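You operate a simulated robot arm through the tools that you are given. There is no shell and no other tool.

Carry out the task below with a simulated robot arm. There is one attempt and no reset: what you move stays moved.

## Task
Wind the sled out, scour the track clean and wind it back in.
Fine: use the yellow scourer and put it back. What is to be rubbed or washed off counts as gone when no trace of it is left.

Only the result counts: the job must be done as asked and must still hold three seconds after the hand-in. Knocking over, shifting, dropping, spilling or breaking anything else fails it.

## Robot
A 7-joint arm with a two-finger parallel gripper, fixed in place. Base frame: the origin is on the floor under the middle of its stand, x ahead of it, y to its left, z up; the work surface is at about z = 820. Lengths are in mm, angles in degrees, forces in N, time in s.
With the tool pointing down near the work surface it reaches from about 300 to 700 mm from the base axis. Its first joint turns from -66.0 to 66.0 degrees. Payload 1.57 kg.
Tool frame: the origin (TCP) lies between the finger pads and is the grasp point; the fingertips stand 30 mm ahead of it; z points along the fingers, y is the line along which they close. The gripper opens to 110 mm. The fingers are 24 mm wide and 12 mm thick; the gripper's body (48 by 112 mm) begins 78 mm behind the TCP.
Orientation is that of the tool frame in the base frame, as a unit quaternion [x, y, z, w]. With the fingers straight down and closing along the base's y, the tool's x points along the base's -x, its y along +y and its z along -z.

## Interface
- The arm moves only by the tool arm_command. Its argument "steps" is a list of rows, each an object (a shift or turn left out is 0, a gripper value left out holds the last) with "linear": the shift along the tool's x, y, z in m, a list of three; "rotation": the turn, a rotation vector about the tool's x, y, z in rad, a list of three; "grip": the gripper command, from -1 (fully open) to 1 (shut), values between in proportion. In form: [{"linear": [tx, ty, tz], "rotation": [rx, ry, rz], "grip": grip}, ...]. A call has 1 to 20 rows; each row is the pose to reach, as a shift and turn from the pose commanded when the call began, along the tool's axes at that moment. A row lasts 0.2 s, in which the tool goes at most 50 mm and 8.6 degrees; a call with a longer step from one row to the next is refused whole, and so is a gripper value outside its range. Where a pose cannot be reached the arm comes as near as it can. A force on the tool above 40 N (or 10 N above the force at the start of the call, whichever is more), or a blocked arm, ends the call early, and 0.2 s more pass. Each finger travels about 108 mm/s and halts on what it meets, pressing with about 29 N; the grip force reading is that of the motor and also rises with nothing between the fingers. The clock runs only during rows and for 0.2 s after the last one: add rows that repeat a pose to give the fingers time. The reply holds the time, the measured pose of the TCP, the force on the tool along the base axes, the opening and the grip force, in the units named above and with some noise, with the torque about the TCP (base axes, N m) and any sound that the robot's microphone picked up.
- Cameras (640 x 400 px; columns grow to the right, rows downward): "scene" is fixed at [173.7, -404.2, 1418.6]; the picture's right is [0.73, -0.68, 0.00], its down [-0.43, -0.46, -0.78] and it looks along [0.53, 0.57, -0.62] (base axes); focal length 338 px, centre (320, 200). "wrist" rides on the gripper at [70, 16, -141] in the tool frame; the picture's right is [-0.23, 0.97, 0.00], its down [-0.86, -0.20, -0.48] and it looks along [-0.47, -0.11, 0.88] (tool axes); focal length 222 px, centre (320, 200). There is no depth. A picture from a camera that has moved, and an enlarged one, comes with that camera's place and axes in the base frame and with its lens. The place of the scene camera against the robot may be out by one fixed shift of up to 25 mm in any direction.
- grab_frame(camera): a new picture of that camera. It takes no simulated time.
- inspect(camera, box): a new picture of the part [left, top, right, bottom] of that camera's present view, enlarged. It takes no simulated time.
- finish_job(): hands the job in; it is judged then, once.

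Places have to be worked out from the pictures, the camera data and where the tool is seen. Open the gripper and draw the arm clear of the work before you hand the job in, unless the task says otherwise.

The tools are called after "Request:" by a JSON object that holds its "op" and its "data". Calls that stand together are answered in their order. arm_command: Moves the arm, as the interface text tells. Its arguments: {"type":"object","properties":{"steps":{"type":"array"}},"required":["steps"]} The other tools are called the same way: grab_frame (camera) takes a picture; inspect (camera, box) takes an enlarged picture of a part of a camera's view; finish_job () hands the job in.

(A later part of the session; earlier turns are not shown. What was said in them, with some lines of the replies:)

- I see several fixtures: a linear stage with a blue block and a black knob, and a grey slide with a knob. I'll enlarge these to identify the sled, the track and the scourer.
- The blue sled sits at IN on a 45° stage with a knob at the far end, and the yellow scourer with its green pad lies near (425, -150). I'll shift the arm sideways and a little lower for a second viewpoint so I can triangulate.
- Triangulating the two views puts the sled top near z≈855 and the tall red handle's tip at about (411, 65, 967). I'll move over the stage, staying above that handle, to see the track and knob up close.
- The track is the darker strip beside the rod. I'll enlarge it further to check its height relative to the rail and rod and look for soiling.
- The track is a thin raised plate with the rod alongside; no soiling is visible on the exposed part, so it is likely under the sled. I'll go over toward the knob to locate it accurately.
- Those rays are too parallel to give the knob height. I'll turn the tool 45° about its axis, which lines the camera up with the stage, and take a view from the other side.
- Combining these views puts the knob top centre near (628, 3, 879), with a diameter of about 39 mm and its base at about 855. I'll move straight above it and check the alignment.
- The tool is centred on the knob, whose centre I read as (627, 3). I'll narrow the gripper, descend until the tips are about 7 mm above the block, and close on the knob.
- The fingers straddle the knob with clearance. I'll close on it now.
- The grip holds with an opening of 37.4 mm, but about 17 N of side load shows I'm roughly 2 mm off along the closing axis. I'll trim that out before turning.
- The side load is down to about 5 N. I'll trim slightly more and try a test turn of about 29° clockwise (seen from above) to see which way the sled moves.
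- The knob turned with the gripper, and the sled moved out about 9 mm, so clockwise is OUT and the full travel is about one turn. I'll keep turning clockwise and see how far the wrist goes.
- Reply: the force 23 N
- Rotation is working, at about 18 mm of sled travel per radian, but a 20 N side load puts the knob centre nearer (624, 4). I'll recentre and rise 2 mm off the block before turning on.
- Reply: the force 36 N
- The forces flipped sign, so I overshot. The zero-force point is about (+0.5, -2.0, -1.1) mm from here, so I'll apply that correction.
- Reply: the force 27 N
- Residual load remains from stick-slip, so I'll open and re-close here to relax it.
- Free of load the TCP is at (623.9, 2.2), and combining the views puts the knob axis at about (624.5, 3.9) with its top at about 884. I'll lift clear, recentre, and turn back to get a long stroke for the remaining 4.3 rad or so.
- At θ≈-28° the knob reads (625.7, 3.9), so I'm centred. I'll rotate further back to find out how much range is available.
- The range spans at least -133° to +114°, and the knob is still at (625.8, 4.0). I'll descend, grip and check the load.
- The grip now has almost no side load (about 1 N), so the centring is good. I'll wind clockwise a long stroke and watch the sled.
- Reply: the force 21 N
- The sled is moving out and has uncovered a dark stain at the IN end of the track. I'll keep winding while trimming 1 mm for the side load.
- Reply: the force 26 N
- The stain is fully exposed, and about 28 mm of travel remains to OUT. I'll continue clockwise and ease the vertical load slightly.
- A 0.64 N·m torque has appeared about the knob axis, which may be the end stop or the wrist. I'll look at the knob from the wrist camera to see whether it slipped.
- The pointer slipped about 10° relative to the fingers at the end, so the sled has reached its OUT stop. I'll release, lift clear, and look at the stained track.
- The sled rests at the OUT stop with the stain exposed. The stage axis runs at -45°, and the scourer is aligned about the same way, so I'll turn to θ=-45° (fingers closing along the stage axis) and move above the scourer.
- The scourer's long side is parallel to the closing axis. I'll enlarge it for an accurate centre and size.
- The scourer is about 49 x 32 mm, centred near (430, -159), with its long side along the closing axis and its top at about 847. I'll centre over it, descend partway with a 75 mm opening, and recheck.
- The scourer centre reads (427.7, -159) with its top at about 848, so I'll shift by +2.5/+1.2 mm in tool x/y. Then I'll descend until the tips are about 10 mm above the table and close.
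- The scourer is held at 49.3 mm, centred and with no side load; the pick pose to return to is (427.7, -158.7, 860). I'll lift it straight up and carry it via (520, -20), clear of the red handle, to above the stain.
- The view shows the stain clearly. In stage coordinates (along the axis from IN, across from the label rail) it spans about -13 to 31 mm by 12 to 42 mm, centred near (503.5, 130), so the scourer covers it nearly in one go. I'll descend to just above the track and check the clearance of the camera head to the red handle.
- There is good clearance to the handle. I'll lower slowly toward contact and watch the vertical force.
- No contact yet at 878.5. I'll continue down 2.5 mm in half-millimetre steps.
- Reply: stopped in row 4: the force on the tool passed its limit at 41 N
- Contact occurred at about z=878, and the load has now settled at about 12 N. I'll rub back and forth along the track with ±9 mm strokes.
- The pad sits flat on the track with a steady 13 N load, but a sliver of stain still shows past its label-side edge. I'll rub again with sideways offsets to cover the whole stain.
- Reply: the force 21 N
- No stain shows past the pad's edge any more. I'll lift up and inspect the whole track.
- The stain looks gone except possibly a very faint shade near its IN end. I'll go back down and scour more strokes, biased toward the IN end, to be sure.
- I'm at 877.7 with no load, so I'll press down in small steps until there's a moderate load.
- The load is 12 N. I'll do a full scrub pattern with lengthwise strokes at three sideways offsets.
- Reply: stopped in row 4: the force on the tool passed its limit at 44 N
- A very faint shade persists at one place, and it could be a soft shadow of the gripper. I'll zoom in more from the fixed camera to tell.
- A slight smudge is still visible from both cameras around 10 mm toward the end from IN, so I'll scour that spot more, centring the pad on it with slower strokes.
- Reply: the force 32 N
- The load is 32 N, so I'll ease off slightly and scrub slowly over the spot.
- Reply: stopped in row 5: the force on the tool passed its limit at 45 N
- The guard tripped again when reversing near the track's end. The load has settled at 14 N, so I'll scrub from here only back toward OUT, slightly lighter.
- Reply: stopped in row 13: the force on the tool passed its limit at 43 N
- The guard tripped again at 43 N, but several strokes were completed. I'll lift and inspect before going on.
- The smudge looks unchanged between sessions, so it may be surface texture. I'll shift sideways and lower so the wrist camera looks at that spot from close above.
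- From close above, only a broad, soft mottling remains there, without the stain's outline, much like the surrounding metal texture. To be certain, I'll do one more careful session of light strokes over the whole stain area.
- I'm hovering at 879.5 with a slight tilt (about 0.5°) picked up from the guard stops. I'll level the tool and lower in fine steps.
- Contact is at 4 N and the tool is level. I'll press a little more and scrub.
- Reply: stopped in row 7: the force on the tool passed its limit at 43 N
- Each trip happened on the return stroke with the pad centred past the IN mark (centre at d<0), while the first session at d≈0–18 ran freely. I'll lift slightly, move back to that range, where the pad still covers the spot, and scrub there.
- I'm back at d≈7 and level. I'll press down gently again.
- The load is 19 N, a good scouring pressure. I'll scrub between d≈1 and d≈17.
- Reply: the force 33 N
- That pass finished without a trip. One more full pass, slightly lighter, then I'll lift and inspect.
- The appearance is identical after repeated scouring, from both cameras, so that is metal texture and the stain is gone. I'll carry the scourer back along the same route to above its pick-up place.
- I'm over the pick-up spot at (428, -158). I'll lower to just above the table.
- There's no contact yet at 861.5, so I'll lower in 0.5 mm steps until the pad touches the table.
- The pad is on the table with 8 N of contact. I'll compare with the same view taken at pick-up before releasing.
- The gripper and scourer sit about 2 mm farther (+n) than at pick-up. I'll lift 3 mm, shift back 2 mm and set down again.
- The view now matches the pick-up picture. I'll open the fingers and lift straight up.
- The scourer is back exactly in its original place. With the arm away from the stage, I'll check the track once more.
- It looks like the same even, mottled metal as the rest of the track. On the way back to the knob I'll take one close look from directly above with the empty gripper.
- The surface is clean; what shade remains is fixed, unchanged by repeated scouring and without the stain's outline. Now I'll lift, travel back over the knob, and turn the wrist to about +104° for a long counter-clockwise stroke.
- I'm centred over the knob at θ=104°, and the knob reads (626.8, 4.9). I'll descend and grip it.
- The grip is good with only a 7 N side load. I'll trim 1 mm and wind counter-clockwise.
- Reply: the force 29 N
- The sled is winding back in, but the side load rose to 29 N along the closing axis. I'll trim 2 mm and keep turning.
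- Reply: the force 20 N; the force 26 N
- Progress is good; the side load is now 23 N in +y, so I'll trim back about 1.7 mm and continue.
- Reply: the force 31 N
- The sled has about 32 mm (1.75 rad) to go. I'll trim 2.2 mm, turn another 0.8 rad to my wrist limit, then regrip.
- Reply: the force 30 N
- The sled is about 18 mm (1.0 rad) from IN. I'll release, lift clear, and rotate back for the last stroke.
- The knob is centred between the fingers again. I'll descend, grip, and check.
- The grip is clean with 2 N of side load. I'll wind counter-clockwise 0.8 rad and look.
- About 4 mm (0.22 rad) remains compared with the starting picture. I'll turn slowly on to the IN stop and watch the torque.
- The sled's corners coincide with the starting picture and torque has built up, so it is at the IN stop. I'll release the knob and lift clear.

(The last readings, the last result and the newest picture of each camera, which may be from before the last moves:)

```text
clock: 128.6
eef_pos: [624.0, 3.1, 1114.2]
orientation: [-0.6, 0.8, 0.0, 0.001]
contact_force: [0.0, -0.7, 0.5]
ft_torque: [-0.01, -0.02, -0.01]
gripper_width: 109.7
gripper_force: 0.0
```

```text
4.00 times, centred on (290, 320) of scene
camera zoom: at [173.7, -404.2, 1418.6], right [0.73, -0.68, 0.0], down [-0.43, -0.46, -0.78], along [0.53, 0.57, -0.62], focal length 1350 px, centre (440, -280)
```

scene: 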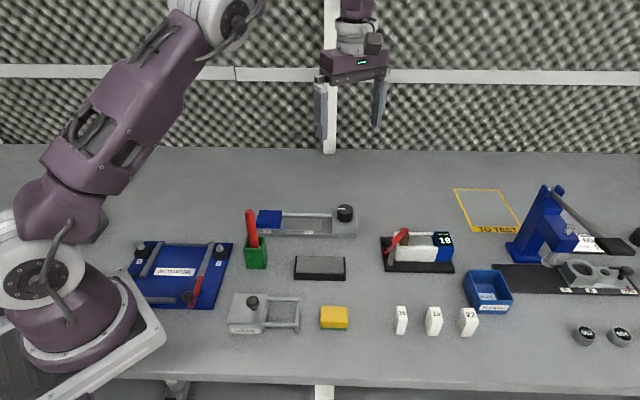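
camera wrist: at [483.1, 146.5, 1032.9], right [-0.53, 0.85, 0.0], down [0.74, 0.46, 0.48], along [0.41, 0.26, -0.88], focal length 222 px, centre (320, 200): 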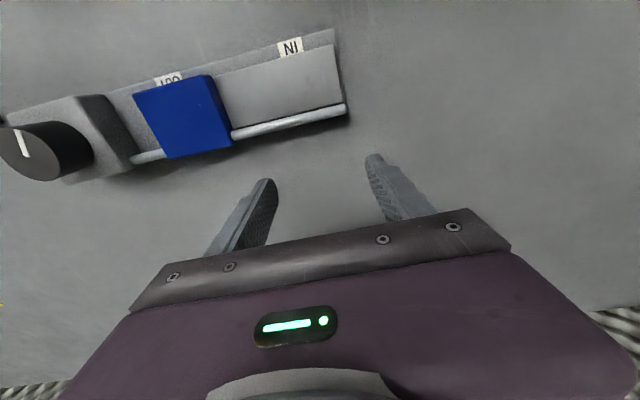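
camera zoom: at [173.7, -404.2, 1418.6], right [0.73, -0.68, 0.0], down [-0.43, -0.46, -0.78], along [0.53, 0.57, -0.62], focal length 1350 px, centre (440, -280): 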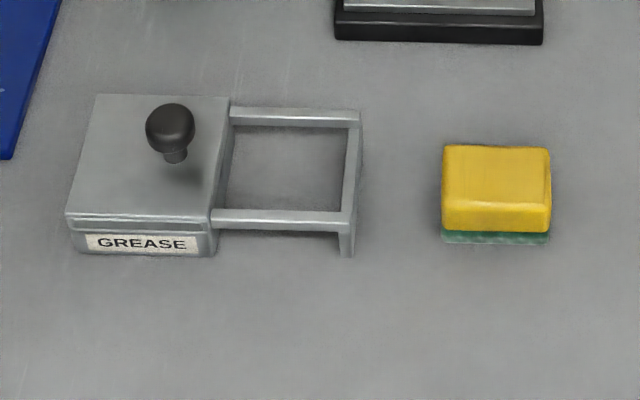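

Everything matches the starting layout. As a last check on the faint shade I saw, I'll view the always-clean OUT half of the track from the same close distance to confirm the metal has the same mottling there.

Request:
{"op": "arm_command", "data": {"steps": [{"linear": [-0.0297, 0.0147, 0], "rotation": [0, 0, 0.125], "grip": -0.364}, {"linear": [-0.0594, 0.0294, 0], "rotation": [0, 0, 0.25], "grip": -0.364}, {"linear": [-0.089, 0.0441, 0], "rotation": [0, 0, 0.375], "grip": -0.364}, {"linear": [-0.1187, 0.0588, 0], "rotation": [0, 0, 0.501], "grip": -0.364}, {"linear": [-0.1187, 0.0588, 0.045], "rotation": [0, 0, 0.501], "grip": -0.364}, {"linear": [-0.1187, 0.0588, 0.09], "rotation": [0, 0, 0.501], "grip": -0.364}, {"linear": [-0.1187, 0.0588, 0.135], "rotation": [0, 0, 0.501], "grip": -0.364}, {"linear": [-0.1187, 0.0588, 0.183], "rotation": [0, 0, 0.501], "grip": -0.364}, {"linear": [-0.1187, 0.0588, 0.183], "rotation": [0, 0, 0.501], "grip": -0.364}]}}

Request:
{"op": "grab_frame", "data": {"camera": "wrist"}}

Request:
{"op": "inspect", "data": {"camera": "wrist", "box": [220, 20, 380, 130]}}

Request:
{"op": "inspect", "data": {"camera": "scene", "box": [275, 210, 325, 235]}}

```text
clock: 130.6
eef_pos: [598.3, 134.2, 931.5]
orientation: [-0.383, 0.924, 0.001, 0.001]
contact_force: [0.2, -0.5, 0.8]
ft_torque: [0.01, 0.01, -0.01]
gripper_width: 75.1
gripper_force: 0.0
```

```text
taken
camera wrist: at [538.8, 96.7, 1072.9], right [-0.53, 0.85, 0.0], down [0.74, 0.46, 0.48], along [0.41, 0.26, -0.88], focal length 222 px, centre (320, 200)
```

wrist: 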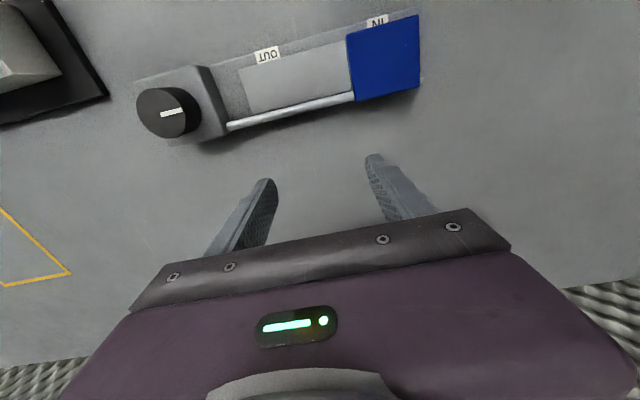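

```text
3.64 times, centred on (300, 75) of wrist
camera zoom: at [538.8, 96.7, 1072.9], right [-0.53, 0.85, 0.0], down [0.74, 0.46, 0.48], along [0.41, 0.26, -0.88], focal length 808 px, centre (393, 654)
```

zoom: 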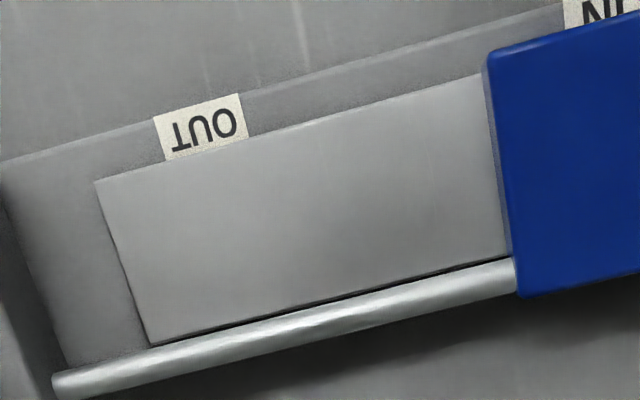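

```text
12.80 times, centred on (300, 222) of scene
camera zoom: at [173.7, -404.2, 1418.6], right [0.73, -0.68, 0.0], down [-0.43, -0.46, -0.78], along [0.53, 0.57, -0.62], focal length 4321 px, centre (576, -88)
```

zoom: 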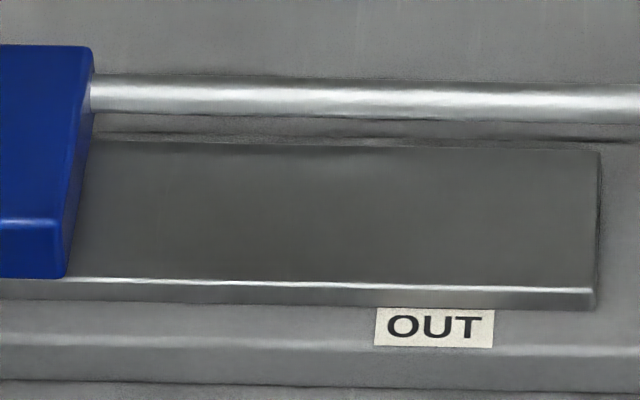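

The shade lies exactly on the +n line from the tall red handle, the same direction in which every other object casts its shadow. It also stayed fixed through all the scouring, so it is the handle's soft shadow, not dirt. I'll open the gripper and draw the arm up and clear toward the start pose.

Request:
{"op": "arm_command", "data": {"steps": [{"linear": [0, 0, -0.04], "grip": -1}, {"linear": [0, 0, -0.085], "grip": -1}, {"linear": [0, 0, -0.13], "grip": -1}, {"linear": [0, 0, -0.175], "grip": -1}, {"linear": [0, 0, -0.205], "grip": -1}, {"linear": [0.03, 0.01, -0.205], "grip": -1}, {"linear": [0.06, 0.02, -0.205], "grip": -1}, {"linear": [0.09, 0.03, -0.205], "grip": -1}, {"linear": [0.09, 0.03, -0.205], "grip": -1}]}}

Request:
{"op": "grab_frame", "data": {"camera": "scene"}}

Request:
{"op": "inspect", "data": {"camera": "scene", "box": [220, 180, 380, 280]}}

```text
clock: 132.6
eef_pos: [516.7, 89.1, 1138.9]
orientation: [-0.383, 0.924, 0.0, 0.001]
contact_force: [0.2, -0.5, -0.7]
ft_torque: [0.03, -0.02, 0.03]
gripper_width: 110.3
gripper_force: 0.1
```

```text
taken
```

scene: 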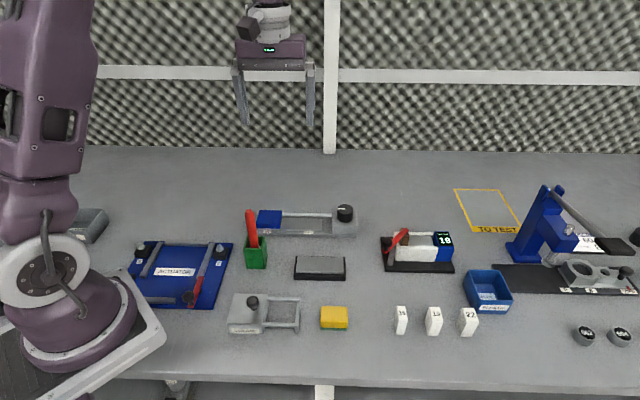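

```text
4.00 times, centred on (300, 230) of scene
camera zoom: at [173.7, -404.2, 1418.6], right [0.73, -0.68, 0.0], down [-0.43, -0.46, -0.78], along [0.53, 0.57, -0.62], focal length 1350 px, centre (400, 80)
```

zoom: 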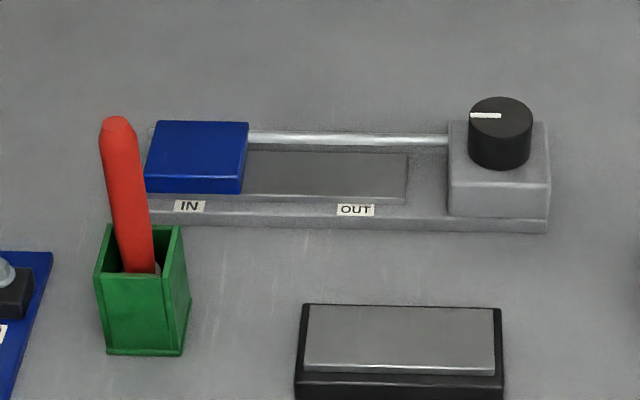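

Everything is in place, but the shadow explanation is still only an inference. If it is right, the handle's shadow should also fall near the label-side edge of the sled top or across the rail by IN, so I'll check that before handing in.

Request:
{"op": "inspect", "data": {"camera": "scene", "box": [252, 206, 288, 236]}}

Request:
{"op": "grab_frame", "data": {"camera": "wrist"}}

Request:
{"op": "inspect", "data": {"camera": "wrist", "box": [240, 20, 400, 140]}}

```text
13.33 times, centred on (270, 221) of scene
camera zoom: at [173.7, -404.2, 1418.6], right [0.73, -0.68, 0.0], down [-0.43, -0.46, -0.78], along [0.53, 0.57, -0.62], focal length 4501 px, centre (987, -80)
```

zoom: 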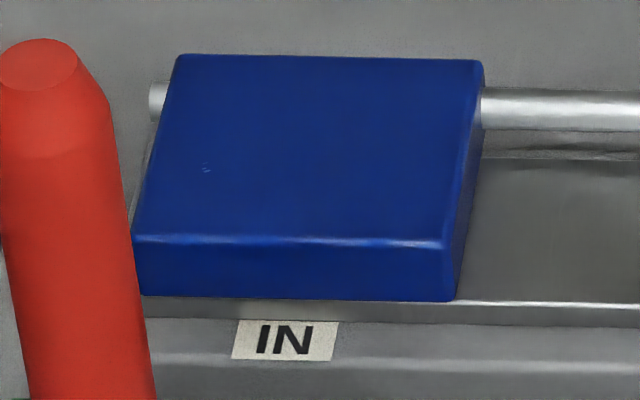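

```text
taken
camera wrist: at [455.6, 52.6, 1279.3], right [-0.53, 0.85, 0.0], down [0.74, 0.46, 0.48], along [0.41, 0.26, -0.88], focal length 222 px, centre (320, 200)
```

wrist: 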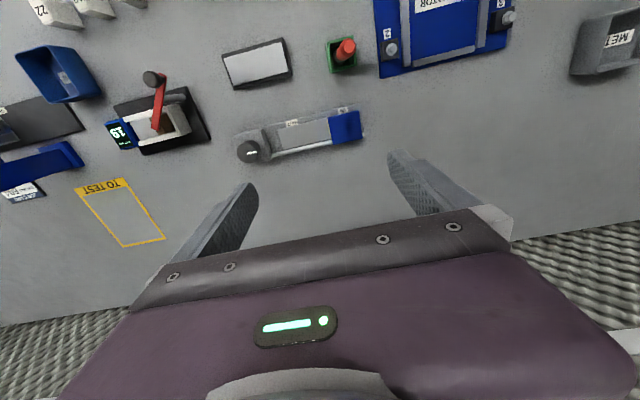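

```text
3.33 times, centred on (320, 80) of wrist
camera zoom: at [455.6, 52.6, 1279.3], right [-0.53, 0.85, 0.0], down [0.74, 0.46, 0.48], along [0.41, 0.26, -0.88], focal length 740 px, centre (320, 600)
```

zoom: 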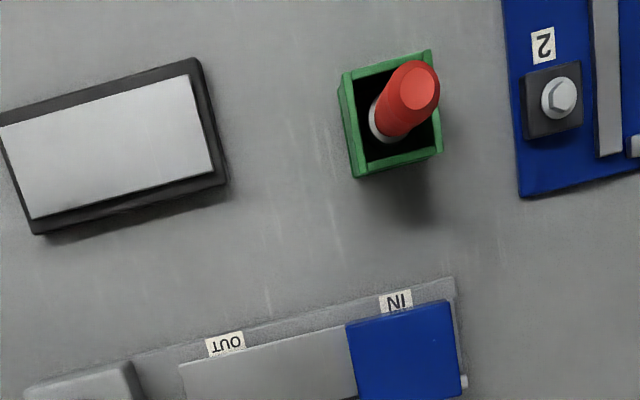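

The holder's shadow does run toward the stage. I'll zoom in on it to measure its direction and length, since that decides whether the faint spot can be the handle's shadow.

Request:
{"op": "inspect", "data": {"camera": "wrist", "box": [310, 30, 390, 100]}}

Request:
{"op": "inspect", "data": {"camera": "wrist", "box": [300, 70, 400, 160]}}

Request:
{"op": "inspect", "data": {"camera": "wrist", "box": [100, 60, 220, 160]}}

```text
5.71 times, centred on (350, 65) of wrist
camera zoom: at [455.6, 52.6, 1279.3], right [-0.53, 0.85, 0.0], down [0.74, 0.46, 0.48], along [0.41, 0.26, -0.88], focal length 1269 px, centre (149, 971)
```

zoom: 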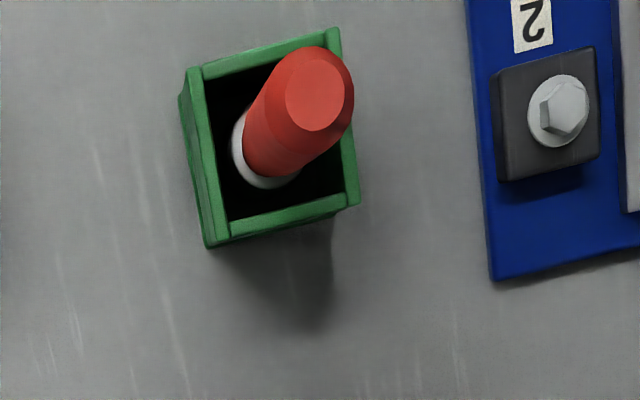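

```text
4.44 times, centred on (350, 115) of wrist
camera zoom: at [455.6, 52.6, 1279.3], right [-0.53, 0.85, 0.0], down [0.74, 0.46, 0.48], along [0.41, 0.26, -0.88], focal length 987 px, centre (187, 578)
```

zoom: 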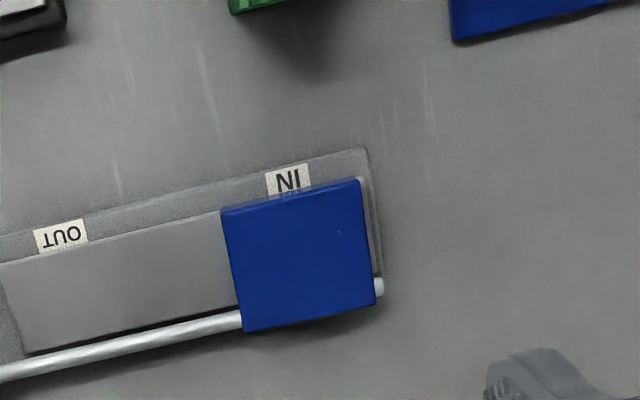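

```text
4.00 times, centred on (160, 110) of wrist
camera zoom: at [455.6, 52.6, 1279.3], right [-0.53, 0.85, 0.0], down [0.74, 0.46, 0.48], along [0.41, 0.26, -0.88], focal length 888 px, centre (960, 560)
```

zoom: 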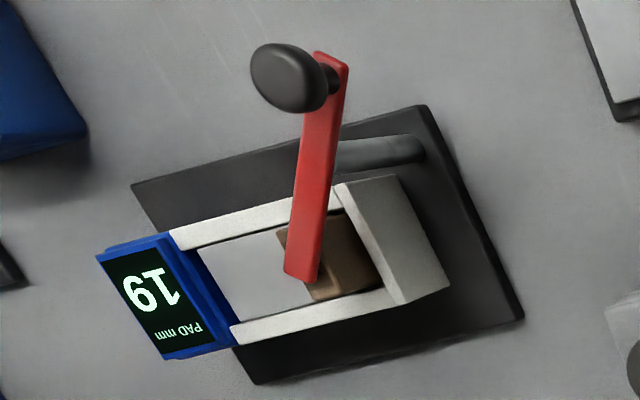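

The zoom disproves my shadow idea: the holder's shadow fades out well short of the track. The likeliest reading is metal texture. The spot never changed over three further scouring sessions, has none of the stain's crisp dark rim, and the OUT half shows similar, though fainter, soft streaks. The sled is at its IN stop, the scourer is back in place, nothing else has moved, and the open gripper is clear, so I'm handing in.

Request:
{"op": "finish_job", "data": {}}

```text
The job is handed in.
```

I wound the sled out, scoured the stain off the track, put the yellow scourer back and wound the sled in again. I've handed the job in, with one small doubt about the track.

- **Sled:** it went out to its OUT stop, which uncovered a dark stain of about 45 × 30 mm under the IN position. It is now back at its IN stop, lined up with the starting picture.
- **Track:** four scouring sessions took off the stain and its dark rim. A very faint, soft spot stayed about 9 mm past the IN mark, toward the end of the track. Three more sessions did not change it and it has no outline, so I took it for metal texture. I could not prove that, and the sled now covers it.
- **Scourer:** it is back within about 1 mm of where it was, green pad down.
- **Everything else:** nothing else looks moved in the final pictures. The arm is raised clear with the gripper open.

While scouring near the IN end of the track, the arm hit its 40 N force limit four times and stopped each time. It also tripped once as the pad first touched the track. I saw no damage or shift from any of these.
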